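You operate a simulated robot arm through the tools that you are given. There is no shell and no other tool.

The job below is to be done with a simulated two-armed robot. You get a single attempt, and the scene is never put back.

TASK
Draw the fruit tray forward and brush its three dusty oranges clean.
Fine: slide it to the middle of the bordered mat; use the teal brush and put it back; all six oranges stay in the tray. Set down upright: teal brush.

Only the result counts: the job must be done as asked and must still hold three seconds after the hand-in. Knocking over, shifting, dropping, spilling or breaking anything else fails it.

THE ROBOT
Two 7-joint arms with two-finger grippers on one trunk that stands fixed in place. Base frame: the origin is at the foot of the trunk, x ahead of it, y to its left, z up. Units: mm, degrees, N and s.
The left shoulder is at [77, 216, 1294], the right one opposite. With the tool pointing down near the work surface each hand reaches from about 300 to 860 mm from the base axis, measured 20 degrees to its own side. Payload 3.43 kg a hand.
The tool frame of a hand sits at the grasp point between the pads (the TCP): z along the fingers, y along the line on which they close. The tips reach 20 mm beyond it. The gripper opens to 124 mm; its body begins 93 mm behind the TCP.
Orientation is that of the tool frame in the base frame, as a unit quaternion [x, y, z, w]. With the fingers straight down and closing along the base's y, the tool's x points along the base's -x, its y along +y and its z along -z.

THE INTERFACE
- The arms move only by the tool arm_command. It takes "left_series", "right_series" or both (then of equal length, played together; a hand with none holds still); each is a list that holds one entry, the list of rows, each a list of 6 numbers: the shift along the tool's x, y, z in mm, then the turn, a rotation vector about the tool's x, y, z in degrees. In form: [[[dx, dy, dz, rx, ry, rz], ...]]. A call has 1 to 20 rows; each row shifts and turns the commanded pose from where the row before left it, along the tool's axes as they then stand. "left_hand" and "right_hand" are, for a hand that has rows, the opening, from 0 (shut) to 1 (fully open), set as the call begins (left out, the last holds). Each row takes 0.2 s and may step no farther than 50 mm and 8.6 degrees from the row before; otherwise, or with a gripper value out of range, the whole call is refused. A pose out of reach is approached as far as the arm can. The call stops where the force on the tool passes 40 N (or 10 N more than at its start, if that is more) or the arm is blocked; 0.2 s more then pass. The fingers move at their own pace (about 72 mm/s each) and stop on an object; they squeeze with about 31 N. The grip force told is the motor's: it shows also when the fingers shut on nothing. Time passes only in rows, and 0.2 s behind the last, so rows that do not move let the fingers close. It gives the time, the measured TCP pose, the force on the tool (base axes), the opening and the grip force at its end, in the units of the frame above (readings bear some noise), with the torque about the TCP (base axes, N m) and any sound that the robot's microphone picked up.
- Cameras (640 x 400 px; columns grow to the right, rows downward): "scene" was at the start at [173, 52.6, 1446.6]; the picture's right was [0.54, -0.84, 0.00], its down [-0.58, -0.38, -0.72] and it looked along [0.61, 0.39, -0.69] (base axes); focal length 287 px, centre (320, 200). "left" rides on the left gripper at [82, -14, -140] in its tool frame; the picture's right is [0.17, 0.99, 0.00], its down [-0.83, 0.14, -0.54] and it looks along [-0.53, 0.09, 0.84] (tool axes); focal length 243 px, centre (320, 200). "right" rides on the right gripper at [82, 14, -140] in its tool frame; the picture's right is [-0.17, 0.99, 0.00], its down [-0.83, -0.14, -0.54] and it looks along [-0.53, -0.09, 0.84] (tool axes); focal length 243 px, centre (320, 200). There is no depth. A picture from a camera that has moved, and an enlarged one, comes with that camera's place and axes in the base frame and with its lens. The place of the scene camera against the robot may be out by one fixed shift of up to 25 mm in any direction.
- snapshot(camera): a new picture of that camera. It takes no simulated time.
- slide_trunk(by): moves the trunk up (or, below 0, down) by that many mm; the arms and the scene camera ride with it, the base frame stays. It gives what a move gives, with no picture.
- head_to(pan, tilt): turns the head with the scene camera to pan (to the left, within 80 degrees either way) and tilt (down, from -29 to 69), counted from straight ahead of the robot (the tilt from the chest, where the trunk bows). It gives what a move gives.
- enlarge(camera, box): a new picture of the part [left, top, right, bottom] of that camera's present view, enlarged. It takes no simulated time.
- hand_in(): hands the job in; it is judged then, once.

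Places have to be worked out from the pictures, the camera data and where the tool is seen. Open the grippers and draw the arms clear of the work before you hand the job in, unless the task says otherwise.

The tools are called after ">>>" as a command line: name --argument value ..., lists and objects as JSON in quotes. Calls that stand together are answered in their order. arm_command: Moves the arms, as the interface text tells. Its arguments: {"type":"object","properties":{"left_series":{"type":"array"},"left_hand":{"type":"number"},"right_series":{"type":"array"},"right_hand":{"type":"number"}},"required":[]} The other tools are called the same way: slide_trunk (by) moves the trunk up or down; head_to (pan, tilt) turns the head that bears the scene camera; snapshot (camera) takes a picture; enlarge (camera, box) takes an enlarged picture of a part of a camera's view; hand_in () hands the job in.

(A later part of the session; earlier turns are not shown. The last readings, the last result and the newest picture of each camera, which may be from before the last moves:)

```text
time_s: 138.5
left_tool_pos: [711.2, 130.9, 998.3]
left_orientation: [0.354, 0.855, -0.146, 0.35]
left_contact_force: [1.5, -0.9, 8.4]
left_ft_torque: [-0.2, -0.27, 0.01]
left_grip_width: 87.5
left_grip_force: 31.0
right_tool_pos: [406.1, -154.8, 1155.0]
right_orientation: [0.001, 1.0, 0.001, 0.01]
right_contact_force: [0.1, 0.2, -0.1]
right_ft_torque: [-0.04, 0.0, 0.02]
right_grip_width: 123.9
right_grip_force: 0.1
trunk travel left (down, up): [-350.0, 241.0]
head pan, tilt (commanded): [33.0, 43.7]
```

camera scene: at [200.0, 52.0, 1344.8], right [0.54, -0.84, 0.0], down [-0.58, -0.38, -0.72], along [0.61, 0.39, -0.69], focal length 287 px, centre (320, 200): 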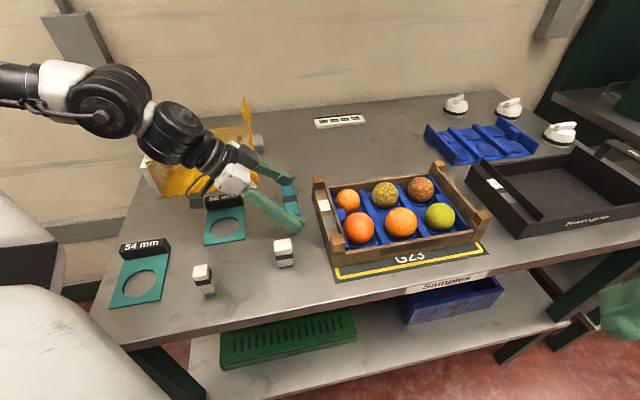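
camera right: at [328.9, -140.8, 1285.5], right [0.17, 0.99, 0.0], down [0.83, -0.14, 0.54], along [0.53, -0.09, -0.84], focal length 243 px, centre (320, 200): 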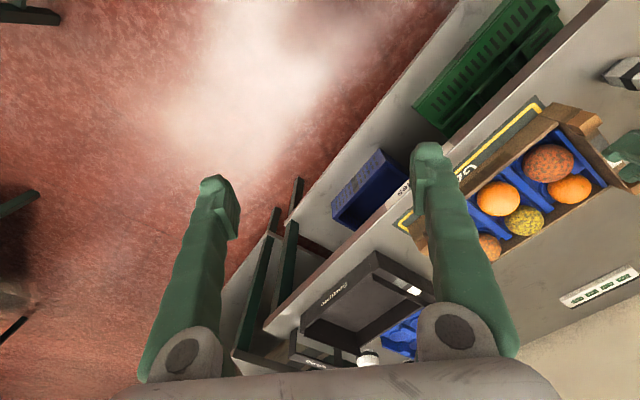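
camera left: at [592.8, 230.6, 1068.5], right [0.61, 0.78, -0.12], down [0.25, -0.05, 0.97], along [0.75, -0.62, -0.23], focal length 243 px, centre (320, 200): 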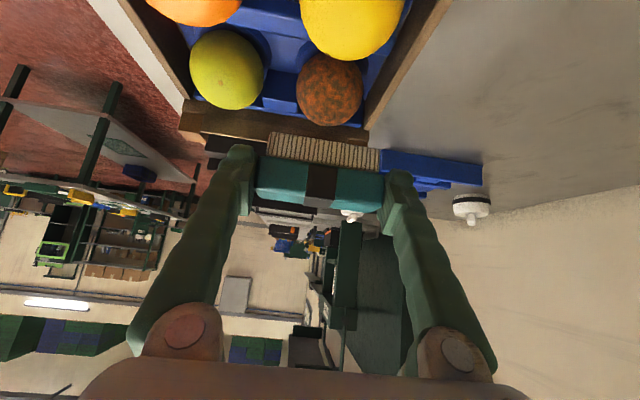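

Good contact at 8 N. Two more series of strokes.

>>> arm_command --left_series '[[[-5, 0, 4.9, 0, 0, 0], [5, 0, -4.9, 0, 0, 0], [7, 0, -6.9, 0, 0, 0], [-7, 0, 6.9, 0, 0, 0], [-5, 0, 4.9, 0, 0, 0], [5, 0, -4.9, 0, 0, 0], [7, 0, -6.9, 0, 0, 0], [-7, 0, 6.9, 0, 0, 0], [-5, 0, 4.9, 0, 0, 0], [5, 0, -4.9, 0, 0, 0], [7, 0, -6.9, 0, 0, 0], [-7, 0, 6.9, 0, 0, 0], [-5, 0, 4.9, 0, 0, 0], [5, 0, -4.9, 0, 0, 0], [7, 0, -6.9, 0, 0, 0], [-7, 0, 6.9, 0, 0, 0], [0, 0, 0, 0, 0, 0]]]'

>>> arm_command --left_series '[[[-5, 0, 4.9, 0, 0, 0], [5, 0, -4.9, 0, 0, 0], [7, 0, -6.9, 0, 0, 0], [-7, 0, 6.9, 0, 0, 0], [-5, 0, 4.9, 0, 0, 0], [5, 0, -4.9, 0, 0, 0], [7, 0, -6.9, 0, 0, 0], [-7, 0, 6.9, 0, 0, 0], [-5, 0, 4.9, 0, 0, 0], [5, 0, -4.9, 0, 0, 0], [7, 0, -6.9, 0, 0, 0], [-7, 0, 6.9, 0, 0, 0], [0, 0, 0, 0, 0, 0]]]'

>>> enlarge --camera "scene" --box '[370, 140, 500, 240]'

```text
time_s: 142.1
left_tool_pos: [710.1, 132.8, 998.8]
left_orientation: [0.355, 0.855, -0.146, 0.349]
left_contact_force: [1.2, -1.3, 10.5]
left_ft_torque: [-0.24, -0.2, 0.0]
left_grip_width: 87.4
left_grip_force: 30.7
right_tool_pos: [406.3, -155.8, 1154.8]
right_orientation: [0.002, 1.0, 0.0, 0.01]
right_contact_force: [0.5, 0.5, 0.1]
right_ft_torque: [0.0, -0.03, 0.03]
right_grip_width: 124.2
right_grip_force: 0.0
trunk travel left (down, up): [-350.0, 241.0]
head pan, tilt (commanded): [33.0, 43.7]
```

```text
time_s: 144.9
left_tool_pos: [709.6, 131.2, 997.3]
left_orientation: [0.355, 0.855, -0.146, 0.349]
left_contact_force: [0.9, 0.3, 8.9]
left_ft_torque: [-0.16, -0.17, -0.01]
left_grip_width: 87.2
left_grip_force: 31.6
right_tool_pos: [407.5, -154.9, 1155.1]
right_orientation: [0.002, 1.0, 0.002, 0.011]
right_contact_force: [-0.4, -0.2, 0.2]
right_ft_torque: [0.01, -0.03, 0.03]
right_grip_width: 123.9
right_grip_force: 0.0
trunk travel left (down, up): [-350.0, 241.0]
head pan, tilt (commanded): [33.0, 43.7]
```

```text
4.00 times, centred on (435, 190) of scene
camera zoom: at [198.5, 52.7, 1345.0], right [0.54, -0.84, 0.0], down [-0.58, -0.38, -0.72], along [0.61, 0.39, -0.69], focal length 1146 px, centre (-140, 240)
```

zoom: 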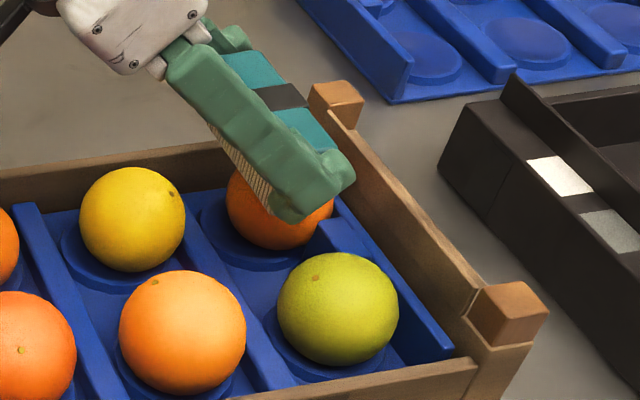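

It now looks smooth. One more short series for margin, then I lift and check all of them.

>>> arm_command --left_series '[[[-5, 0, 4.9, 0, 0, 0], [5, 0, -4.9, 0, 0, 0], [7, 0, -6.9, 0, 0, 0], [-7, 0, 6.9, 0, 0, 0], [-5, 0, 4.9, 0, 0, 0], [5, 0, -4.9, 0, 0, 0], [7, 0, -6.9, 0, 0, 0], [-7, 0, 6.9, 0, 0, 0], [-5, 0, 4.9, 0, 0, 0], [5, 0, -4.9, 0, 0, 0], [-3.5, 0, -3.5, 0, 0, 0], [-24.5, 0, -24.9, 0, 0, 0], [21.4, 0, -21, 0, 0, 0], [21.4, 0, -21, 0, 0, 0], [21.4, 0, -21, 0, 0, 0], [21.4, 0, -21, 0, 0, 0], [0, 0, 0, 0, 0, 0]]]'

>>> enlarge --camera "scene" --box '[310, 150, 500, 290]'

>>> enlarge --camera "scene" --box '[370, 160, 460, 220]'

>>> enlarge --camera "scene" --box '[320, 170, 400, 250]'

```text
time_s: 148.5
left_tool_pos: [623.4, 217.2, 1036.8]
left_orientation: [0.354, 0.855, -0.145, 0.349]
left_contact_force: [-0.3, -0.8, 0.2]
left_ft_torque: [-0.01, 0.03, -0.01]
left_grip_width: 87.3
left_grip_force: 31.3
right_tool_pos: [407.7, -156.5, 1153.2]
right_orientation: [0.002, 1.0, 0.001, 0.01]
right_contact_force: [-0.4, -0.5, -0.2]
right_ft_torque: [0.0, 0.02, 0.0]
right_grip_width: 124.1
right_grip_force: 0.0
trunk travel left (down, up): [-350.0, 241.0]
head pan, tilt (commanded): [33.0, 43.7]
```

```text
2.86 times, centred on (405, 220) of scene
camera zoom: at [200.3, 51.8, 1344.7], right [0.54, -0.84, 0.0], down [-0.58, -0.38, -0.72], along [0.61, 0.39, -0.69], focal length 819 px, centre (77, 143)
```

zoom: 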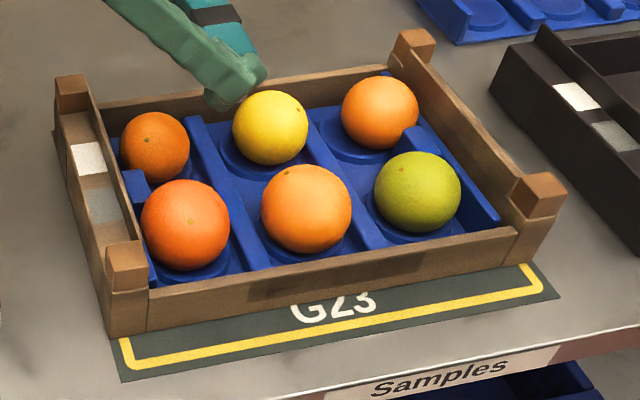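

```text
6.67 times, centred on (415, 190) of scene
camera zoom: at [200.3, 51.8, 1344.7], right [0.54, -0.84, 0.0], down [-0.58, -0.38, -0.72], along [0.61, 0.39, -0.69], focal length 1911 px, centre (-313, 267)
```

zoom: 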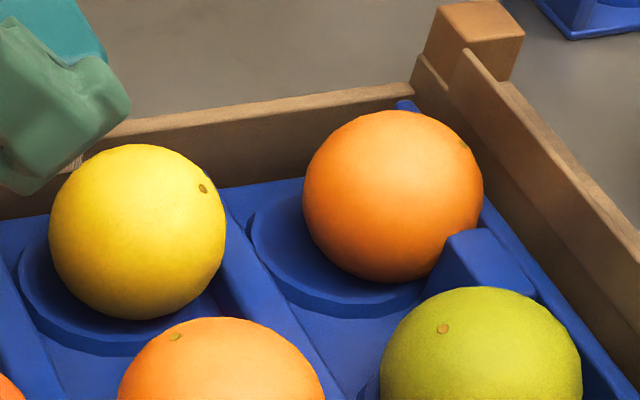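

```text
5.00 times, centred on (360, 210) of scene
camera zoom: at [200.3, 51.8, 1344.7], right [0.54, -0.84, 0.0], down [-0.58, -0.38, -0.72], along [0.61, 0.39, -0.69], focal length 1433 px, centre (120, 150)
```

zoom: 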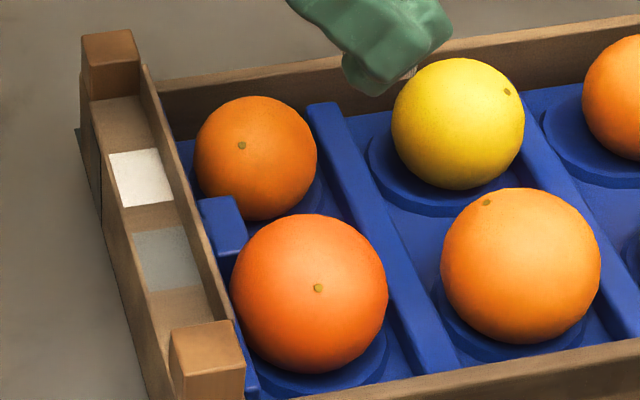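

All six oranges are clean and in the tray. Now I return the brush: first back over the free spot at (534, 336) to set it down and re-grip at the smaller lean.

>>> arm_command --left_series '[[[26.2, 5.2, -25.8, 0, 0, 0], [26.2, 5.2, -25.8, 0, 0, 0], [26.2, 5.2, -25.8, 0, 0, 0], [26.2, 5.2, -25.8, 0, 0, 0], [0, 0, 0, 0, 0, 0]]]'

>>> arm_command --left_series '[[[17.5, 0, 17.8, 0, 0, 0], [17.5, 0, 17.8, 0, 0, 0], [17.5, 0, 17.8, 0, 0, 0], [13.5, 0, 13.7, 0, 0, 0], [0, 0, 0, 0, 0, 0]]]'

```text
time_s: 149.7
left_tool_pos: [536.1, 333.3, 1038.3]
left_orientation: [0.354, 0.856, -0.146, 0.349]
left_contact_force: [0.7, -0.2, -1.0]
left_ft_torque: [0.02, 0.01, 0.01]
left_grip_width: 87.7
left_grip_force: 31.1
right_tool_pos: [407.5, -155.7, 1155.1]
right_orientation: [0.001, 1.0, 0.002, 0.009]
right_contact_force: [-0.1, -0.6, -0.5]
right_ft_torque: [0.02, 0.0, -0.02]
right_grip_width: 124.0
right_grip_force: 0.0
trunk travel left (down, up): [-350.0, 241.0]
head pan, tilt (commanded): [33.0, 43.7]
```

```text
time_s: 150.9
left_tool_pos: [536.2, 333.2, 943.0]
left_orientation: [0.354, 0.856, -0.145, 0.348]
left_contact_force: [-0.2, 0.4, -1.5]
left_ft_torque: [0.01, 0.02, 0.01]
left_grip_width: 87.3
left_grip_force: 31.4
right_tool_pos: [405.7, -153.9, 1154.7]
right_orientation: [0.002, 1.0, 0.0, 0.011]
right_contact_force: [0.0, 0.1, 0.6]
right_ft_torque: [0.0, 0.02, -0.01]
right_grip_width: 124.1
right_grip_force: 0.0
trunk travel left (down, up): [-350.0, 241.0]
head pan, tilt (commanded): [33.0, 43.7]
```

The brush is about 3 mm above the table. I lower in small steps to contact.

>>> arm_command --left_series '[[[1.4, 0, 1.43, 0, 0, 0], [0, 0, 0, 0, 0, 0]]]'

>>> arm_command --left_series '[[[0.7, 0, 0.71, 0, 0, 0], [0, 0, 0, 0, 0, 0]]]'

```text
time_s: 151.5
left_tool_pos: [535.1, 334.8, 940.4]
left_orientation: [0.355, 0.855, -0.146, 0.349]
left_contact_force: [0.2, -1.1, -0.6]
left_ft_torque: [0.0, 0.02, 0.02]
left_grip_width: 87.5
left_grip_force: 31.5
right_tool_pos: [407.1, -156.0, 1153.6]
right_orientation: [0.002, 1.0, 0.001, 0.01]
right_contact_force: [0.4, 0.8, -0.1]
right_ft_torque: [0.0, 0.0, 0.03]
right_grip_width: 124.1
right_grip_force: 0.2
trunk travel left (down, up): [-350.0, 241.0]
head pan, tilt (commanded): [33.0, 43.7]
```

```text
time_s: 152.1
left_tool_pos: [535.6, 336.2, 940.5]
left_orientation: [0.354, 0.856, -0.145, 0.349]
left_contact_force: [0.3, -0.1, -0.9]
left_ft_torque: [0.01, 0.01, 0.0]
left_grip_width: 87.4
left_grip_force: 31.3
right_tool_pos: [407.9, -155.6, 1154.0]
right_orientation: [0.002, 1.0, 0.001, 0.011]
right_contact_force: [0.6, 0.6, 0.3]
right_ft_torque: [0.03, -0.01, -0.05]
right_grip_width: 124.0
right_grip_force: 0.0
trunk travel left (down, up): [-350.0, 241.0]
head pan, tilt (commanded): [33.0, 43.7]
```

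>>> arm_command --left_series '[[[0.7, 0, 0.71, 0, 0, 0], [0, 0, 0, 0, 0, 0]]]'

```text
time_s: 152.7
left_tool_pos: [535.2, 335.1, 939.9]
left_orientation: [0.355, 0.855, -0.146, 0.349]
left_contact_force: [-0.3, 0.3, -1.0]
left_ft_torque: [0.02, 0.0, 0.0]
left_grip_width: 87.2
left_grip_force: 30.9
right_tool_pos: [407.3, -155.5, 1153.6]
right_orientation: [0.001, 1.0, 0.001, 0.01]
right_contact_force: [0.1, -0.2, 0.6]
right_ft_torque: [0.02, -0.02, 0.01]
right_grip_width: 124.0
right_grip_force: 0.1
trunk travel left (down, up): [-350.0, 241.0]
head pan, tilt (commanded): [33.0, 43.7]
```

No contact yet at z ≈ 940. Another 1 mm.

>>> arm_command --left_series '[[[0.7, 0, 0.71, 0, 0, 0], [0, 0, 0, 0, 0, 0]]]'

```text
time_s: 153.3
left_tool_pos: [535.0, 335.1, 938.5]
left_orientation: [0.354, 0.856, -0.145, 0.349]
left_contact_force: [-0.1, -0.2, -0.8]
left_ft_torque: [0.03, 0.0, 0.04]
left_grip_width: 87.5
left_grip_force: 31.3
right_tool_pos: [407.9, -155.4, 1153.9]
right_orientation: [0.002, 1.0, 0.001, 0.01]
right_contact_force: [0.3, 0.8, -0.2]
right_ft_torque: [-0.02, -0.02, 0.0]
right_grip_width: 123.7
right_grip_force: 0.0
trunk travel left (down, up): [-350.0, 241.0]
head pan, tilt (commanded): [33.0, 43.7]
```

Still no contact at 938.5; the brush may have slid a little in the grip during brushing. Another 1 mm.

>>> arm_command --left_series '[[[0.7, 0, 0.71, 0, 0, 0], [0, 0, 0, 0, 0, 0]]]'

>>> enlarge --camera "left" --box '[200, 80, 440, 260]'

```text
time_s: 153.9
left_tool_pos: [535.3, 334.5, 937.9]
left_orientation: [0.355, 0.855, -0.146, 0.348]
left_contact_force: [0.9, 0.7, 2.4]
left_ft_torque: [0.12, -0.09, 0.0]
left_grip_width: 87.4
left_grip_force: 31.1
right_tool_pos: [408.9, -156.6, 1154.5]
right_orientation: [0.002, 1.0, 0.001, 0.01]
right_contact_force: [0.5, -0.2, 0.4]
right_ft_torque: [0.0, 0.01, 0.02]
right_grip_width: 123.7
right_grip_force: 0.1
trunk travel left (down, up): [-350.0, 241.0]
head pan, tilt (commanded): [33.0, 43.7]
```

```text
2.22 times, centred on (320, 170) of left
camera zoom: at [416.0, 436.6, 980.9], right [0.61, 0.78, -0.12], down [0.25, -0.05, 0.97], along [0.75, -0.62, -0.23], focal length 539 px, centre (320, 267)
```

zoom: 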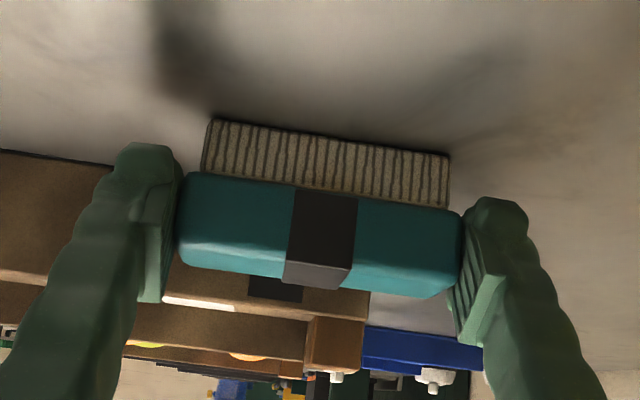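

Contact at 2.4 N. I open the gripper so that the brush stands on the table.

>>> arm_command --left_series '[[[0, 0, 0, 0, 0, 0], [0, 0, 0, 0, 0, 0], [0, 0, 0, 0, 0, 0]]]' --left_hand 0.95

>>> enlarge --camera "left" --box '[200, 80, 440, 260]'

```text
time_s: 154.7
left_tool_pos: [535.7, 336.0, 939.1]
left_orientation: [0.354, 0.856, -0.145, 0.348]
left_contact_force: [0.0, -0.7, -0.7]
left_ft_torque: [0.01, -0.03, 0.03]
left_grip_width: 118.0
left_grip_force: 0.1
right_tool_pos: [408.6, -155.9, 1153.9]
right_orientation: [0.002, 1.0, 0.001, 0.011]
right_contact_force: [0.2, 0.2, -0.7]
right_ft_torque: [0.01, 0.01, -0.03]
right_grip_width: 124.0
right_grip_force: 0.0
trunk travel left (down, up): [-350.0, 241.0]
head pan, tilt (commanded): [33.0, 43.7]
```

```text
2.22 times, centred on (320, 170) of left
camera zoom: at [415.9, 436.7, 980.6], right [0.61, 0.78, -0.12], down [0.25, -0.05, 0.97], along [0.75, -0.62, -0.23], focal length 539 px, centre (320, 267)
```

zoom: 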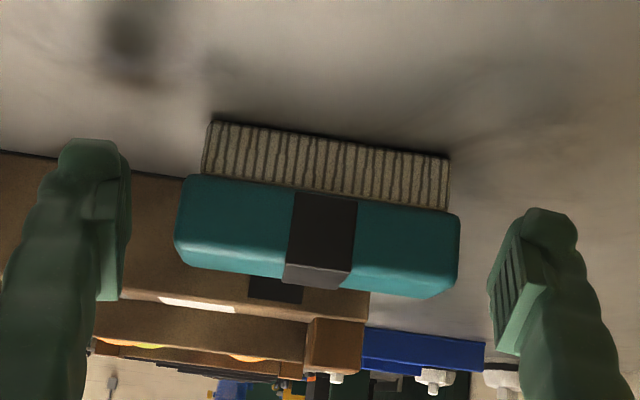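

The brush stands upright by itself. I tilt the tool back to about 17.5° around the TCP and shift to match the first grasp.

>>> arm_command --left_series '[[[0, 0, 0, 0, 6.75, 0], [0, 0, 0, 0, 6.75, 0], [0, 0, 0, 0, 6.75, 0], [0, 0, 0, 0, 6.75, 0], [-7.1, 0, -0.4, 0, 0, 0], [0, 0, 0, 0, 0, 0]]]'

>>> enlarge --camera "left" --box '[200, 80, 440, 260]'

```text
time_s: 156.1
left_tool_pos: [539.8, 329.9, 939.5]
left_orientation: [0.379, 0.913, -0.06, 0.14]
left_contact_force: [0.5, -0.5, 0.2]
left_ft_torque: [-0.01, 0.01, 0.0]
left_grip_width: 117.9
left_grip_force: 0.0
right_tool_pos: [407.6, -156.5, 1155.1]
right_orientation: [0.002, 1.0, 0.001, 0.009]
right_contact_force: [0.6, -0.2, 0.4]
right_ft_torque: [0.04, 0.0, -0.06]
right_grip_width: 124.0
right_grip_force: 0.1
trunk travel left (down, up): [-350.0, 241.0]
head pan, tilt (commanded): [33.0, 43.7]
```

```text
2.22 times, centred on (320, 170) of left
camera zoom: at [446.6, 405.3, 1049.6], right [0.59, 0.81, -0.05], down [0.55, -0.35, 0.76], along [0.6, -0.48, -0.65], focal length 539 px, centre (320, 267)
```

zoom: 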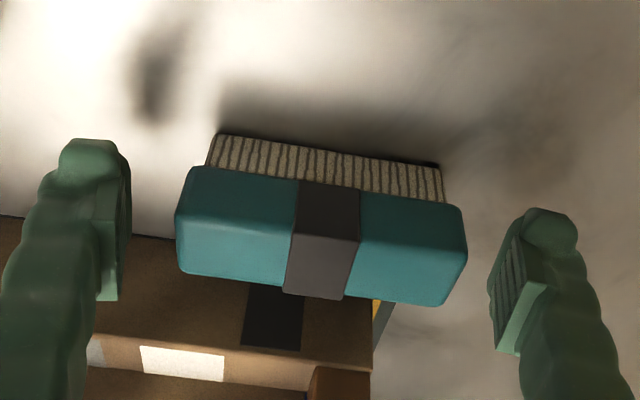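

The brush sits about 2–3 mm forward of the earlier grasp pose, so I correct by 1.5 mm forward and 2 mm up, and close the gripper.

>>> arm_command --left_series '[[[-2, 0, -1.5, 0, 0, 0], [0, 0, 0, 0, 0, 0]]]'

>>> arm_command --left_series '[[[0, 0, 0, 0, 0, 0], [0, 0, 0, 0, 0, 0], [0, 0, 0, 0, 0, 0], [0, 0, 0, 0, 0, 0]]]' --left_hand 0.0

>>> enlarge --camera "left" --box '[200, 80, 440, 260]'

```text
time_s: 156.7
left_tool_pos: [540.4, 328.2, 942.2]
left_orientation: [0.378, 0.913, -0.06, 0.14]
left_contact_force: [-0.3, -0.4, -0.2]
left_ft_torque: [-0.02, 0.02, -0.02]
left_grip_width: 118.2
left_grip_force: 0.1
right_tool_pos: [408.4, -155.6, 1153.7]
right_orientation: [0.002, 1.0, 0.001, 0.009]
right_contact_force: [-0.6, 0.5, -0.4]
right_ft_torque: [0.01, 0.0, 0.0]
right_grip_width: 123.8
right_grip_force: 0.0
trunk travel left (down, up): [-350.0, 241.0]
head pan, tilt (commanded): [33.0, 43.7]
```

```text
time_s: 157.7
left_tool_pos: [541.0, 328.6, 942.5]
left_orientation: [0.378, 0.913, -0.06, 0.139]
left_contact_force: [0.2, 0.1, 0.6]
left_ft_torque: [0.0, -0.01, 0.03]
left_grip_width: 87.3
left_grip_force: 31.3
right_tool_pos: [408.0, -155.3, 1154.9]
right_orientation: [0.001, 1.0, 0.001, 0.011]
right_contact_force: [-0.2, 0.5, 0.3]
right_ft_torque: [-0.01, 0.01, 0.01]
right_grip_width: 124.1
right_grip_force: 0.1
trunk travel left (down, up): [-350.0, 241.0]
head pan, tilt (commanded): [33.0, 43.7]
```

```text
2.22 times, centred on (320, 170) of left
camera zoom: at [447.5, 404.7, 1051.6], right [0.59, 0.81, -0.05], down [0.55, -0.35, 0.76], along [0.6, -0.48, -0.64], focal length 539 px, centre (320, 267)
```

zoom: 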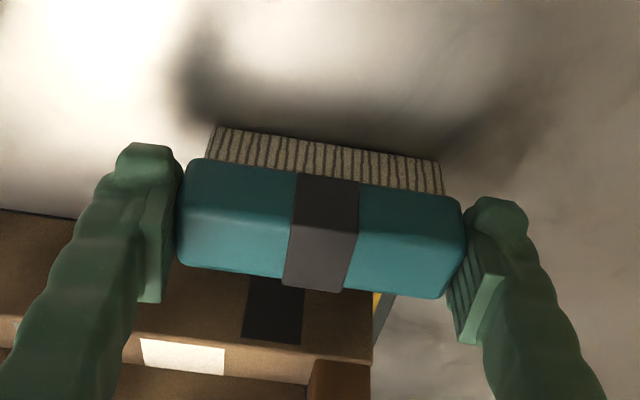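

The brush is gripped again at 17.5°. I lift it straight up and check how it sits in the hand.

>>> arm_command --left_series '[[[-3, 0, -9.5, 0, 0, 0], [-9, 0, -28.6, 0, 0, 0], [-9, 0, -28.6, 0, 0, 0], [-9, 0, -28.6, 0, 0, 0], [-9, 0, -28.6, 0, 0, 0], [-9, 0, -28.6, 0, 0, 0], [-9, 0, -28.6, 0, 0, 0], [0, 0, 0, 0, 0, 0]]]'

>>> enlarge --camera "left" --box '[220, 110, 420, 240]'

>>> snapshot --camera "scene"

```text
time_s: 159.5
left_tool_pos: [542.5, 332.2, 1132.6]
left_orientation: [0.379, 0.913, -0.06, 0.139]
left_contact_force: [0.4, 0.9, -0.7]
left_ft_torque: [0.0, 0.0, -0.02]
left_grip_width: 86.8
left_grip_force: 31.1
right_tool_pos: [407.6, -155.2, 1153.3]
right_orientation: [0.001, 1.0, 0.001, 0.01]
right_contact_force: [0.2, -0.2, 0.4]
right_ft_torque: [-0.02, -0.01, 0.01]
right_grip_width: 123.8
right_grip_force: 0.1
trunk travel left (down, up): [-350.0, 241.0]
head pan, tilt (commanded): [33.0, 43.7]
```

```text
3.08 times, centred on (320, 175) of left
camera zoom: at [447.6, 408.0, 1242.1], right [0.59, 0.81, -0.05], down [0.55, -0.35, 0.76], along [0.6, -0.48, -0.64], focal length 746 px, centre (320, 277)
```

zoom: 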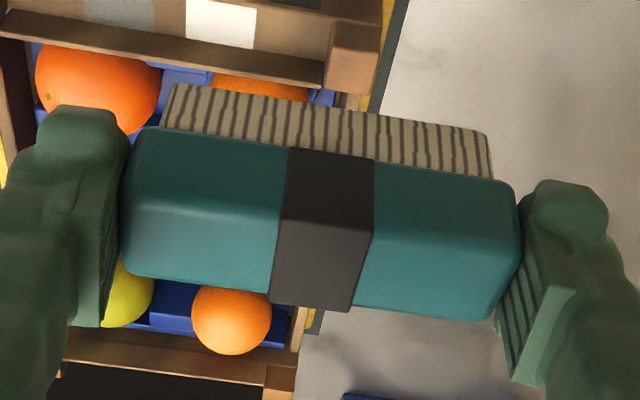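

```text
taken
camera scene: at [200.1, 53.1, 1344.7], right [0.54, -0.84, 0.0], down [-0.58, -0.38, -0.72], along [0.61, 0.39, -0.69], focal length 287 px, centre (320, 200)
```

scene: 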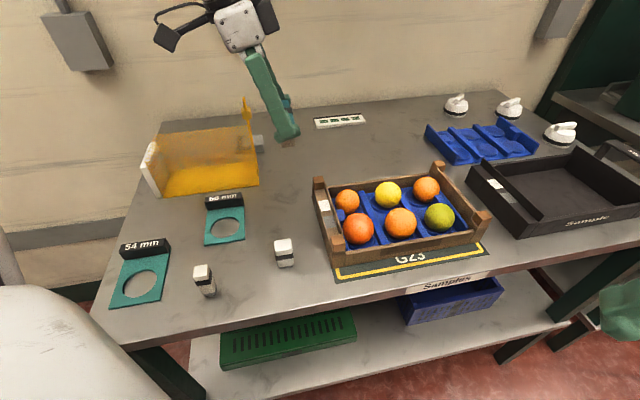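

The brush is held level; in this grip its centre sits about 6 mm ahead of the TCP and its bristles about 38 mm below. I turn back to yaw ≈ -4° here at height.

>>> arm_command --left_series '[[[0, 0, 0, -2.46, 0, -7.79], [0, 0, 0, -2.46, 0, -7.79], [0, 0, 0, -2.46, 0, -7.79], [0, 0, 0, -2.46, 0, -7.79], [0, 0, 0, -2.46, 0, -7.79], [0, 0, 0, -2.46, 0, -7.79], [0, 0, 0, 0, 0, 0]]]'

```text
time_s: 161.1
left_tool_pos: [541.6, 331.0, 1132.7]
left_orientation: [-0.034, 0.988, 0.004, 0.151]
left_contact_force: [0.2, 0.3, -1.4]
left_ft_torque: [-0.03, -0.03, 0.0]
left_grip_width: 87.1
left_grip_force: 30.1
right_tool_pos: [408.8, -154.9, 1155.0]
right_orientation: [0.001, 1.0, 0.001, 0.01]
right_contact_force: [0.3, 0.7, -0.4]
right_ft_torque: [-0.01, -0.01, 0.05]
right_grip_width: 124.3
right_grip_force: 0.2
trunk travel left (down, up): [-350.0, 241.0]
head pan, tilt (commanded): [33.0, 43.7]
```

Good. I retrace the earlier path at height to about (493, 548).

>>> arm_command --left_series '[[[5.2, 44.2, -4.5, 0, 0, 0], [5.2, 44.2, -4.5, 0, 0, 0], [5.2, 44.2, -4.5, 0, 0, 0], [5.2, 44.2, -4.5, 0, 0, 0], [5.2, 44.2, -4.5, 0, 0, 0], [0, 0, 0, 0, 0, 0]]]'

>>> arm_command --left_series '[[[0, 0, 0, -2.46, 0, -7.79], [0, 0, 0, -2.46, 0, -7.79], [0, 0, 0, -2.46, 0, -7.79], [0, 0, 0, -2.46, 0, -7.79], [0, 0, 0, -2.46, 0, -7.79], [0, 0, 0, 0, 0, 0]]]'

```text
time_s: 162.5
left_tool_pos: [495.3, 548.1, 1144.3]
left_orientation: [-0.034, 0.988, 0.006, 0.151]
left_contact_force: [-0.3, -0.8, -1.2]
left_ft_torque: [0.0, 0.01, 0.02]
left_grip_width: 87.1
left_grip_force: 31.0
right_tool_pos: [407.8, -155.9, 1153.0]
right_orientation: [0.003, 1.0, 0.0, 0.01]
right_contact_force: [-0.1, 0.1, 0.0]
right_ft_torque: [0.03, -0.01, 0.02]
right_grip_width: 123.9
right_grip_force: 0.2
trunk travel left (down, up): [-350.0, 241.0]
head pan, tilt (commanded): [33.0, 43.7]
```

```text
time_s: 163.9
left_tool_pos: [494.7, 548.9, 1146.9]
left_orientation: [-0.377, 0.914, 0.058, 0.14]
left_contact_force: [-0.2, -0.2, -0.7]
left_ft_torque: [-0.03, 0.02, -0.01]
left_grip_width: 87.1
left_grip_force: 30.9
right_tool_pos: [406.5, -155.2, 1154.4]
right_orientation: [0.002, 1.0, 0.0, 0.01]
right_contact_force: [0.5, -0.5, 0.3]
right_ft_torque: [-0.03, -0.01, 0.0]
right_grip_width: 124.1
right_grip_force: 0.0
trunk travel left (down, up): [-350.0, 241.0]
head pan, tilt (commanded): [33.0, 43.7]
```

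Orientation matches the pick pose. I move over the brush's original place at about (550, 692), z = 1120.

>>> arm_command --left_series '[[[-31.3, 15.6, 16.9, 0, 0, 0], [-31.3, 15.6, 16.9, 0, 0, 0], [-31.3, 15.6, 16.9, 0, 0, 0], [-31.3, 15.6, 16.9, 0, 0, 0], [0, 0, 0, 0, 0, 0]]]'

>>> snapshot --camera "left"

>>> snapshot --camera "scene"

```text
time_s: 165.1
left_tool_pos: [548.5, 691.8, 1118.3]
left_orientation: [-0.376, 0.914, 0.059, 0.14]
left_contact_force: [-0.7, 0.4, 0.0]
left_ft_torque: [0.02, 0.01, 0.05]
left_grip_width: 87.3
left_grip_force: 30.4
right_tool_pos: [407.1, -156.8, 1154.5]
right_orientation: [0.002, 1.0, 0.002, 0.011]
right_contact_force: [0.7, 0.2, 1.1]
right_ft_torque: [0.02, -0.02, 0.0]
right_grip_width: 124.0
right_grip_force: 0.0
trunk travel left (down, up): [-350.0, 241.0]
head pan, tilt (commanded): [33.0, 43.7]
```

```text
taken
camera left: at [473.8, 596.6, 1228.6], right [-0.81, 0.59, -0.05], down [0.35, 0.54, 0.76], along [0.48, 0.6, -0.64], focal length 243 px, centre (320, 200)
```

left: 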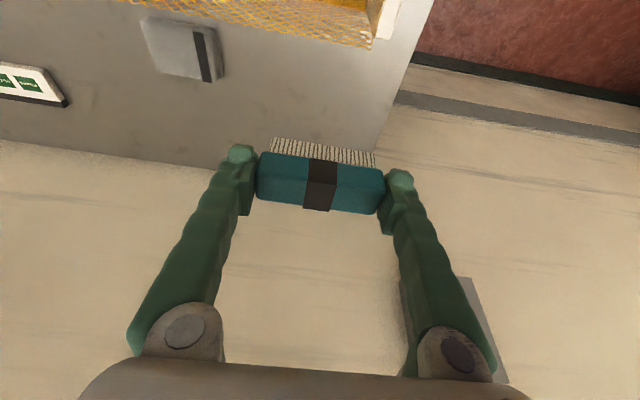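

```text
taken
camera scene: at [199.1, 51.9, 1345.0], right [0.54, -0.84, 0.0], down [-0.58, -0.38, -0.72], along [0.61, 0.39, -0.69], focal length 287 px, centre (320, 200)
```

scene: 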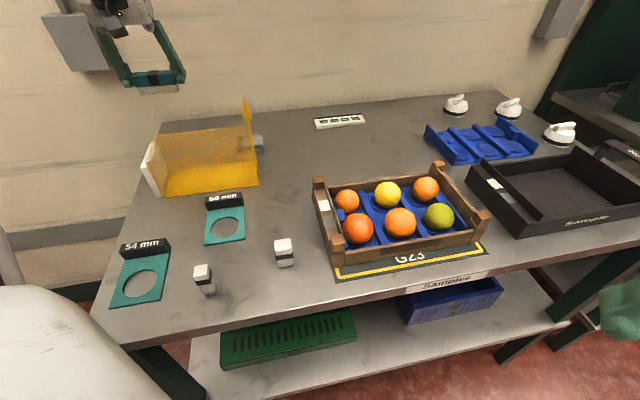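

The brush hangs above its original place. I descend straight down to just above the table.

>>> arm_command --left_series '[[[9, 0, 28.6, 0, 0, 0], [9, 0, 28.6, 0, 0, 0], [9, 0, 28.6, 0, 0, 0], [9, 0, 28.6, 0, 0, 0], [9, 0, 28.6, 0, 0, 0], [5.7, 0, 18.1, 0, 0, 0], [0, 0, 0, 0, 0, 0]]]'

>>> enlarge --camera "left" --box '[180, 80, 460, 260]'

>>> enlarge --camera "scene" --box '[130, 50, 290, 200]'

```text
time_s: 166.7
left_tool_pos: [551.5, 690.2, 947.0]
left_orientation: [-0.377, 0.914, 0.058, 0.139]
left_contact_force: [0.1, -0.4, -0.2]
left_ft_torque: [0.01, -0.01, 0.0]
left_grip_width: 86.9
left_grip_force: 31.3
right_tool_pos: [407.0, -155.4, 1154.5]
right_orientation: [0.003, 1.0, 0.0, 0.01]
right_contact_force: [0.6, -0.1, 0.4]
right_ft_torque: [0.04, -0.01, -0.01]
right_grip_width: 124.1
right_grip_force: 0.0
trunk travel left (down, up): [-350.0, 241.0]
head pan, tilt (commanded): [33.0, 43.7]
```

```text
2.22 times, centred on (320, 170) of left
camera zoom: at [476.1, 595.0, 1057.1], right [-0.81, 0.59, -0.05], down [0.35, 0.54, 0.76], along [0.48, 0.6, -0.64], focal length 539 px, centre (320, 267)
```

zoom: 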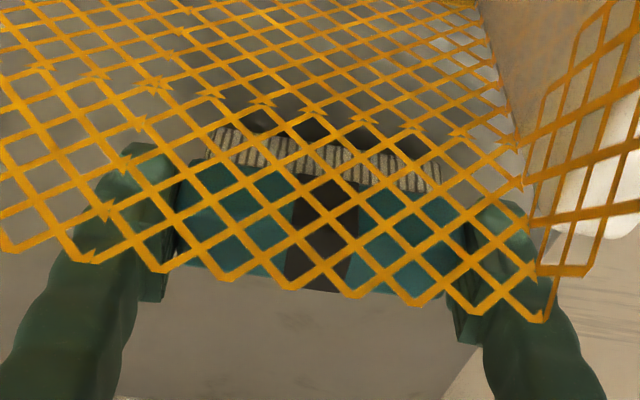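

```text
2.67 times, centred on (210, 125) of scene
camera zoom: at [199.6, 52.4, 1344.9], right [0.54, -0.84, 0.0], down [-0.58, -0.38, -0.72], along [0.61, 0.39, -0.69], focal length 764 px, centre (613, 400)
```

zoom: 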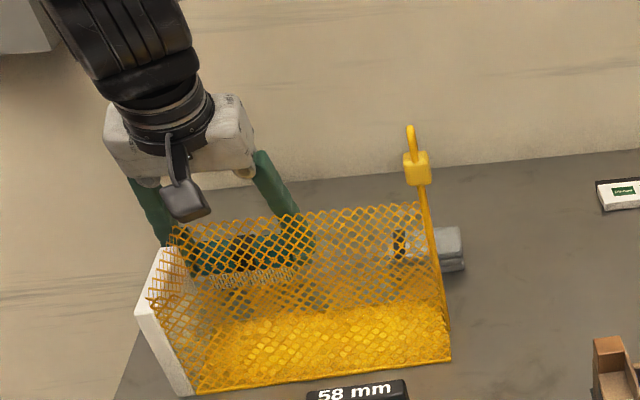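

Aligned with its old place. I lower gently to contact.

>>> arm_command --left_series '[[[0.75, 0, 2.4, 0, 0, 0], [0, 0, 0, 0, 0, 0]]]'

>>> arm_command --left_series '[[[0.3, 0, 0.95, 0, 0, 0], [0, 0, 0, 0, 0, 0]]]'

```text
time_s: 167.3
left_tool_pos: [551.3, 690.0, 945.2]
left_orientation: [-0.376, 0.914, 0.058, 0.14]
left_contact_force: [0.0, 0.9, -1.1]
left_ft_torque: [-0.05, 0.01, 0.0]
left_grip_width: 87.0
left_grip_force: 31.1
right_tool_pos: [408.0, -155.5, 1154.2]
right_orientation: [0.001, 1.0, 0.001, 0.01]
right_contact_force: [0.1, -0.4, 0.0]
right_ft_torque: [-0.01, 0.0, 0.01]
right_grip_width: 124.0
right_grip_force: 0.1
trunk travel left (down, up): [-350.0, 241.0]
head pan, tilt (commanded): [33.0, 43.7]
```

```text
time_s: 167.9
left_tool_pos: [550.4, 690.2, 944.9]
left_orientation: [-0.376, 0.914, 0.058, 0.139]
left_contact_force: [-1.0, 1.6, -1.0]
left_ft_torque: [0.02, -0.01, 0.01]
left_grip_width: 87.0
left_grip_force: 30.6
right_tool_pos: [407.4, -155.6, 1154.2]
right_orientation: [0.002, 1.0, 0.001, 0.009]
right_contact_force: [0.4, -0.7, -0.6]
right_ft_torque: [0.02, 0.01, -0.02]
right_grip_width: 123.9
right_grip_force: 0.1
trunk travel left (down, up): [-350.0, 241.0]
head pan, tilt (commanded): [33.0, 43.7]
```

No contact yet. Another 1 mm.

>>> arm_command --left_series '[[[0.3, 0, 0.95, 0, 0, 0], [0, 0, 0, 0, 0, 0]]]'

```text
time_s: 168.5
left_tool_pos: [550.7, 689.7, 944.8]
left_orientation: [-0.377, 0.914, 0.057, 0.139]
left_contact_force: [1.1, -0.6, -1.0]
left_ft_torque: [0.01, 0.0, -0.03]
left_grip_width: 86.8
left_grip_force: 30.7
right_tool_pos: [407.8, -155.1, 1153.7]
right_orientation: [0.002, 1.0, 0.001, 0.009]
right_contact_force: [0.0, 0.1, -1.1]
right_ft_torque: [-0.04, 0.01, 0.02]
right_grip_width: 124.0
right_grip_force: 0.0
trunk travel left (down, up): [-350.0, 241.0]
head pan, tilt (commanded): [33.0, 43.7]
```

Still free. Another 1 mm.

>>> arm_command --left_series '[[[0.3, 0, 0.95, 0, 0, 0], [0, 0, 0, 0, 0, 0]]]'

```text
time_s: 169.1
left_tool_pos: [550.0, 689.7, 944.2]
left_orientation: [-0.377, 0.914, 0.058, 0.14]
left_contact_force: [-0.1, -0.6, -1.1]
left_ft_torque: [-0.04, -0.04, 0.02]
left_grip_width: 87.1
left_grip_force: 30.9
right_tool_pos: [408.5, -155.5, 1153.2]
right_orientation: [0.002, 1.0, 0.001, 0.01]
right_contact_force: [1.2, -0.1, 0.3]
right_ft_torque: [0.0, 0.02, 0.03]
right_grip_width: 123.9
right_grip_force: 0.0
trunk travel left (down, up): [-350.0, 241.0]
head pan, tilt (commanded): [33.0, 43.7]
```

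>>> arm_command --left_series '[[[0.3, 0, 0.95, 0, 0, 0], [0, 0, 0, 0, 0, 0]]]'

```text
time_s: 169.7
left_tool_pos: [550.1, 690.6, 942.4]
left_orientation: [-0.378, 0.913, 0.058, 0.14]
left_contact_force: [0.7, -0.3, -0.6]
left_ft_torque: [0.01, 0.0, 0.0]
left_grip_width: 87.5
left_grip_force: 31.2
right_tool_pos: [407.8, -154.2, 1153.4]
right_orientation: [0.002, 1.0, 0.002, 0.011]
right_contact_force: [-1.0, -0.6, -0.1]
right_ft_torque: [0.01, 0.03, 0.0]
right_grip_width: 124.1
right_grip_force: 0.1
trunk travel left (down, up): [-350.0, 241.0]
head pan, tilt (commanded): [33.0, 43.7]
```

Now at 942.4, still no contact. Another 0.8 mm.

>>> arm_command --left_series '[[[0.25, 0, 0.8, 0, 0, 0], [0, 0, 0, 0, 0, 0]]]'

```text
time_s: 170.3
left_tool_pos: [549.5, 690.0, 942.6]
left_orientation: [-0.377, 0.914, 0.058, 0.139]
left_contact_force: [0.7, -1.0, 0.7]
left_ft_torque: [-0.08, -0.09, -0.04]
left_grip_width: 87.1
left_grip_force: 30.8
right_tool_pos: [408.0, -154.5, 1154.5]
right_orientation: [0.002, 1.0, 0.0, 0.01]
right_contact_force: [-0.6, 0.2, -0.4]
right_ft_torque: [-0.03, 0.01, 0.04]
right_grip_width: 124.1
right_grip_force: 0.0
trunk travel left (down, up): [-350.0, 241.0]
head pan, tilt (commanded): [33.0, 43.7]
```

Slight contact begins (force and torque change). 0.6 mm more to seat it, then I'll open.

>>> arm_command --left_series '[[[0.2, 0, 0.6, 0, 0, 0], [0, 0, 0, 0, 0, 0]]]'

>>> arm_command --left_series '[[[0, 0, 0, 0, 0, 0], [0, 0, 0, 0, 0, 0], [0, 0, 0, 0, 0, 0]]]' --left_hand 1.0

>>> enlarge --camera "left" --box '[180, 80, 460, 260]'

```text
time_s: 170.9
left_tool_pos: [550.1, 690.8, 942.4]
left_orientation: [-0.377, 0.914, 0.059, 0.139]
left_contact_force: [0.8, 0.1, 4.7]
left_ft_torque: [-0.08, -0.19, -0.02]
left_grip_width: 87.2
left_grip_force: 31.3
right_tool_pos: [408.5, -157.5, 1153.9]
right_orientation: [0.002, 1.0, 0.001, 0.01]
right_contact_force: [0.3, 0.3, 0.1]
right_ft_torque: [0.0, 0.0, 0.0]
right_grip_width: 123.9
right_grip_force: 0.1
trunk travel left (down, up): [-350.0, 241.0]
head pan, tilt (commanded): [33.0, 43.7]
```

```text
time_s: 171.7
left_tool_pos: [549.3, 691.6, 941.5]
left_orientation: [-0.377, 0.914, 0.058, 0.139]
left_contact_force: [-1.1, -0.2, -0.8]
left_ft_torque: [0.0, 0.01, 0.01]
left_grip_width: 123.9
left_grip_force: 0.0
right_tool_pos: [408.0, -154.5, 1153.5]
right_orientation: [0.002, 1.0, 0.001, 0.009]
right_contact_force: [0.4, -0.8, 0.3]
right_ft_torque: [0.02, 0.0, -0.04]
right_grip_width: 123.9
right_grip_force: 0.1
trunk travel left (down, up): [-350.0, 241.0]
head pan, tilt (commanded): [33.0, 43.7]
```

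```text
2.22 times, centred on (320, 170) of left
camera zoom: at [475.1, 595.9, 1051.2], right [-0.81, 0.59, -0.05], down [0.35, 0.54, 0.76], along [0.47, 0.6, -0.65], focal length 539 px, centre (320, 267)
```

zoom: 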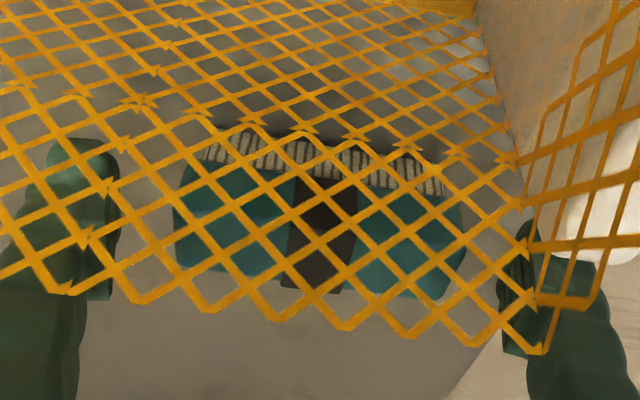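

The brush is released in its place. I rise straight up and check it from above.

>>> arm_command --left_series '[[[-3, 0, -9.5, 0, 0, 0], [-6, 0, -19.1, 0, 0, 0], [-9, 0, -28.6, 0, 0, 0], [-9, 0, -28.6, 0, 0, 0], [-9, 0, -28.6, 0, 0, 0], [-9, 0, -28.6, 0, 0, 0], [-9, 0, -28.6, 0, 0, 0], [0, 0, 0, 0, 0, 0]]]'

>>> snapshot --camera "left"

>>> enlarge --camera "scene" --box '[130, 80, 290, 210]'

```text
time_s: 173.5
left_tool_pos: [548.3, 692.6, 1120.1]
left_orientation: [-0.377, 0.914, 0.058, 0.138]
left_contact_force: [-0.9, 0.9, 0.2]
left_ft_torque: [-0.02, 0.0, -0.02]
left_grip_width: 123.8
left_grip_force: 0.1
right_tool_pos: [408.1, -155.1, 1155.2]
right_orientation: [0.001, 1.0, 0.001, 0.009]
right_contact_force: [1.0, 0.5, 0.0]
right_ft_torque: [0.01, 0.0, 0.01]
right_grip_width: 124.0
right_grip_force: 0.1
trunk travel left (down, up): [-350.0, 241.0]
head pan, tilt (commanded): [33.0, 43.7]
```

```text
taken
camera left: at [473.4, 597.8, 1230.4], right [-0.81, 0.59, -0.05], down [0.35, 0.54, 0.76], along [0.47, 0.6, -0.65], focal length 243 px, centre (320, 200)
```

left: 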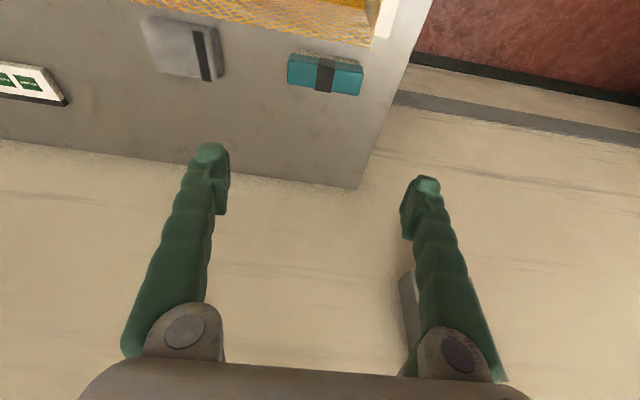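

```text
3.08 times, centred on (210, 145) of scene
camera zoom: at [199.9, 53.2, 1344.7], right [0.54, -0.84, 0.0], down [-0.58, -0.38, -0.72], along [0.61, 0.39, -0.69], focal length 882 px, centre (658, 369)
```

zoom: 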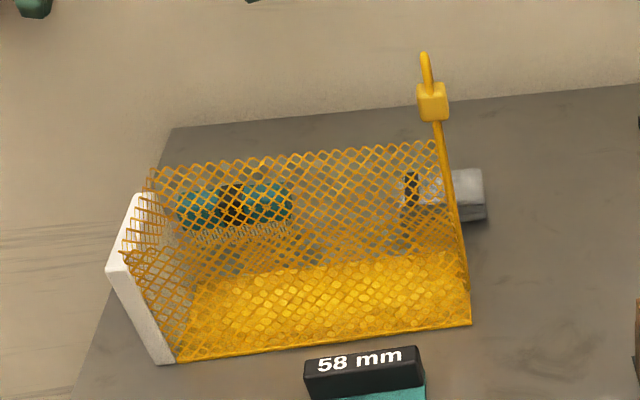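

The brush is back upright in its place. Now the tray's last few millimetres: I bring the empty left hand back along the same path toward the tray.

>>> arm_command --left_series '[[[31.3, -15.6, -16.9, 0, 0, 0], [31.3, -15.6, -16.9, 0, 0, 0], [31.3, -15.6, -16.9, 0, 0, 0], [31.3, -15.6, -16.9, 0, 0, 0], [0, 0, 0, 2.46, 0, 7.79], [0, 0, 0, 2.46, 0, 7.79], [0, 0, 0, 2.46, 0, 7.79], [0, 0, 0, 2.46, 0, 7.79], [0, 0, 0, 2.46, 0, 7.79], [0, 0, 0, 0, 0, 0]]]'

>>> arm_command --left_series '[[[-5.2, -44.2, 4.5, 0, 0, 0], [-5.2, -44.2, 4.5, 0, 0, 0], [-5.2, -44.2, 4.5, 0, 0, 0], [-5.2, -44.2, 4.5, 0, 0, 0], [-5.2, -44.2, 4.5, 0, 0, 0], [0, 0, 0, 2.46, 0, 7.79], [0, 0, 0, 2.46, 0, 7.79], [0, 0, 0, 2.46, 0, 7.79], [0, 0, 0, 2.46, 0, 7.79], [0, 0, 0, 2.46, 0, 7.79], [0, 0, 0, 2.46, 0, 7.79], [0, 0, 0, 0, 0, 0]]]'

>>> snapshot --camera "left"

```text
time_s: 175.7
left_tool_pos: [495.5, 547.8, 1148.4]
left_orientation: [-0.033, 0.988, 0.005, 0.151]
left_contact_force: [-0.2, 0.1, 0.1]
left_ft_torque: [0.02, 0.03, -0.01]
left_grip_width: 124.0
left_grip_force: 0.0
right_tool_pos: [408.7, -155.1, 1154.7]
right_orientation: [0.002, 1.0, 0.001, 0.01]
right_contact_force: [1.4, -0.1, 0.2]
right_ft_torque: [-0.03, -0.02, -0.01]
right_grip_width: 124.3
right_grip_force: 0.0
trunk travel left (down, up): [-350.0, 241.0]
head pan, tilt (commanded): [33.0, 43.7]
```

```text
time_s: 178.3
left_tool_pos: [539.8, 329.2, 1135.8]
left_orientation: [0.38, 0.913, -0.059, 0.14]
left_contact_force: [-0.5, 0.7, 0.0]
left_ft_torque: [0.02, 0.03, -0.02]
left_grip_width: 123.9
left_grip_force: 0.2
right_tool_pos: [407.9, -154.0, 1153.2]
right_orientation: [0.002, 1.0, 0.001, 0.011]
right_contact_force: [0.9, 0.7, -0.3]
right_ft_torque: [0.06, -0.01, -0.02]
right_grip_width: 123.9
right_grip_force: 0.1
trunk travel left (down, up): [-350.0, 241.0]
head pan, tilt (commanded): [33.0, 43.7]
```

```text
taken
camera left: at [447.5, 405.1, 1244.8], right [0.59, 0.81, -0.05], down [0.55, -0.35, 0.76], along [0.6, -0.48, -0.64], focal length 243 px, centre (320, 200)
```

left: 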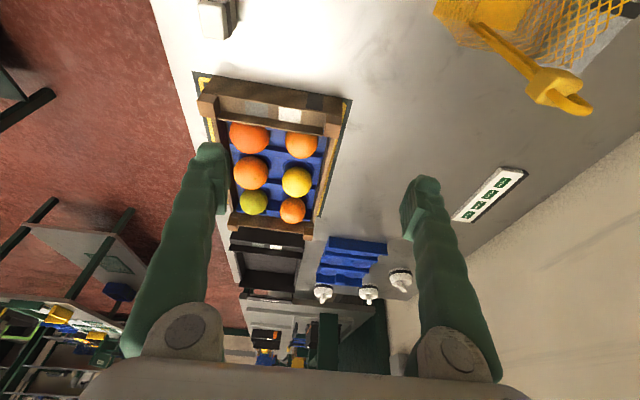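

Now I enlarge the view of the tray on the mat to measure the front, back and side margins.

>>> enlarge --camera "left" --box '[180, 60, 370, 160]'

>>> enlarge --camera "left" --box '[190, 150, 350, 250]'

```text
3.37 times, centred on (275, 110) of left
camera zoom: at [447.5, 405.1, 1244.8], right [0.59, 0.81, -0.05], down [0.55, -0.35, 0.76], along [0.6, -0.48, -0.64], focal length 817 px, centre (472, 503)
```

zoom: 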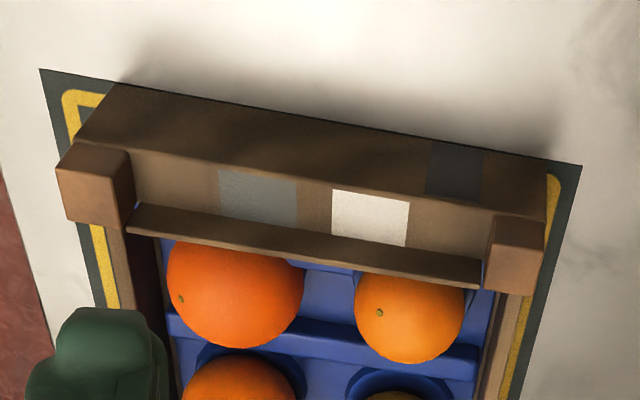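

```text
4.00 times, centred on (270, 200) of left
camera zoom: at [447.5, 405.1, 1244.8], right [0.59, 0.81, -0.05], down [0.55, -0.35, 0.76], along [0.6, -0.48, -0.64], focal length 970 px, centre (520, 200)
```

zoom: 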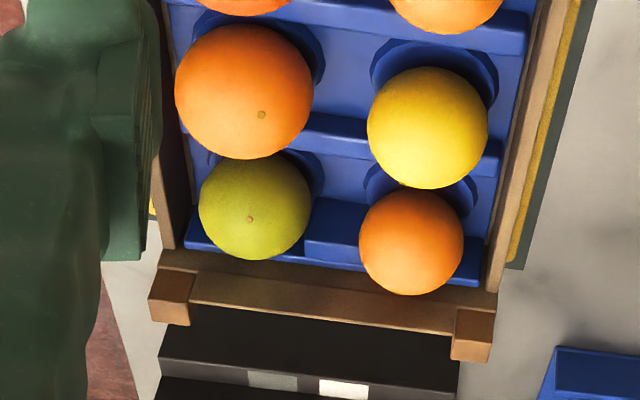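

Clear measurement: front margin 30.9 mm, back margin 15 mm, sides aligned and no yaw error. So it needs about 8 mm toward the robot; I close the fingers, lean the tool to 44° and go behind the tray's back wall at its middle.

>>> arm_command --left_series '[[[0, 0, 0, 0, -6.75, 0], [0, 0, 0, 0, -6.75, 0], [0, 0, 0, 0, -6.75, 0], [0, 0, 0, 0, -6.75, 0], [0, 0, 0, 0, 0, 0]]]' --left_hand 0.0

>>> arm_command --left_series '[[[-12.6, 12.9, 39.4, 0, 0, 0], [-12.6, 12.9, 39.4, 0, 0, 0], [-12.6, 12.9, 39.4, 0, 0, 0], [-12.6, 12.9, 39.4, 0, 0, 0], [-12.6, 12.9, 39.4, 0, 0, 0], [0, 0, 0, 0, 0, 0]]]'

>>> snapshot --camera "left"

>>> enlarge --camera "scene" --box '[300, 110, 500, 290]'

```text
time_s: 179.5
left_tool_pos: [542.1, 327.6, 1136.1]
left_orientation: [0.355, 0.855, -0.146, 0.35]
left_contact_force: [-0.7, 1.0, 0.3]
left_ft_torque: [0.04, 0.04, 0.01]
left_grip_width: 0.0
left_grip_force: 31.2
right_tool_pos: [407.7, -155.9, 1154.4]
right_orientation: [0.002, 1.0, 0.002, 0.01]
right_contact_force: [0.8, -0.2, 0.0]
right_ft_torque: [0.03, 0.03, 0.02]
right_grip_width: 124.0
right_grip_force: 0.1
trunk travel left (down, up): [-350.0, 241.0]
head pan, tilt (commanded): [33.0, 43.7]
```

```text
time_s: 180.9
left_tool_pos: [718.3, 245.4, 1038.7]
left_orientation: [0.355, 0.855, -0.147, 0.349]
left_contact_force: [0.6, 1.1, -0.2]
left_ft_torque: [0.0, -0.01, 0.04]
left_grip_width: 0.1
left_grip_force: 30.6
right_tool_pos: [407.7, -155.1, 1154.0]
right_orientation: [0.002, 1.0, 0.001, 0.011]
right_contact_force: [-0.4, 0.1, 0.3]
right_ft_torque: [-0.03, -0.02, 0.01]
right_grip_width: 123.7
right_grip_force: 0.1
trunk travel left (down, up): [-350.0, 241.0]
head pan, tilt (commanded): [33.0, 43.7]
```

```text
taken
camera left: at [598.2, 346.6, 1081.7], right [0.61, 0.78, -0.12], down [0.25, -0.05, 0.97], along [0.75, -0.62, -0.23], focal length 243 px, centre (320, 200)
```

left: 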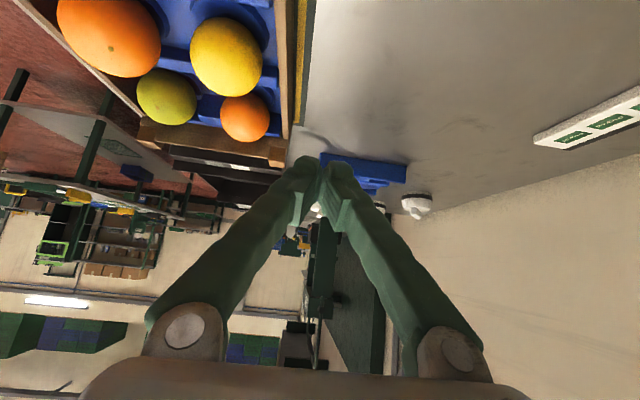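

```text
2.22 times, centred on (400, 200) of scene
camera zoom: at [198.6, 52.9, 1345.0], right [0.54, -0.84, 0.0], down [-0.58, -0.38, -0.72], along [0.61, 0.39, -0.69], focal length 637 px, centre (142, 200)
```

zoom: 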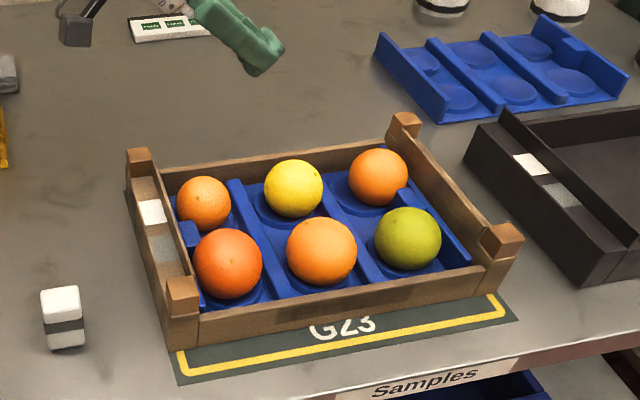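

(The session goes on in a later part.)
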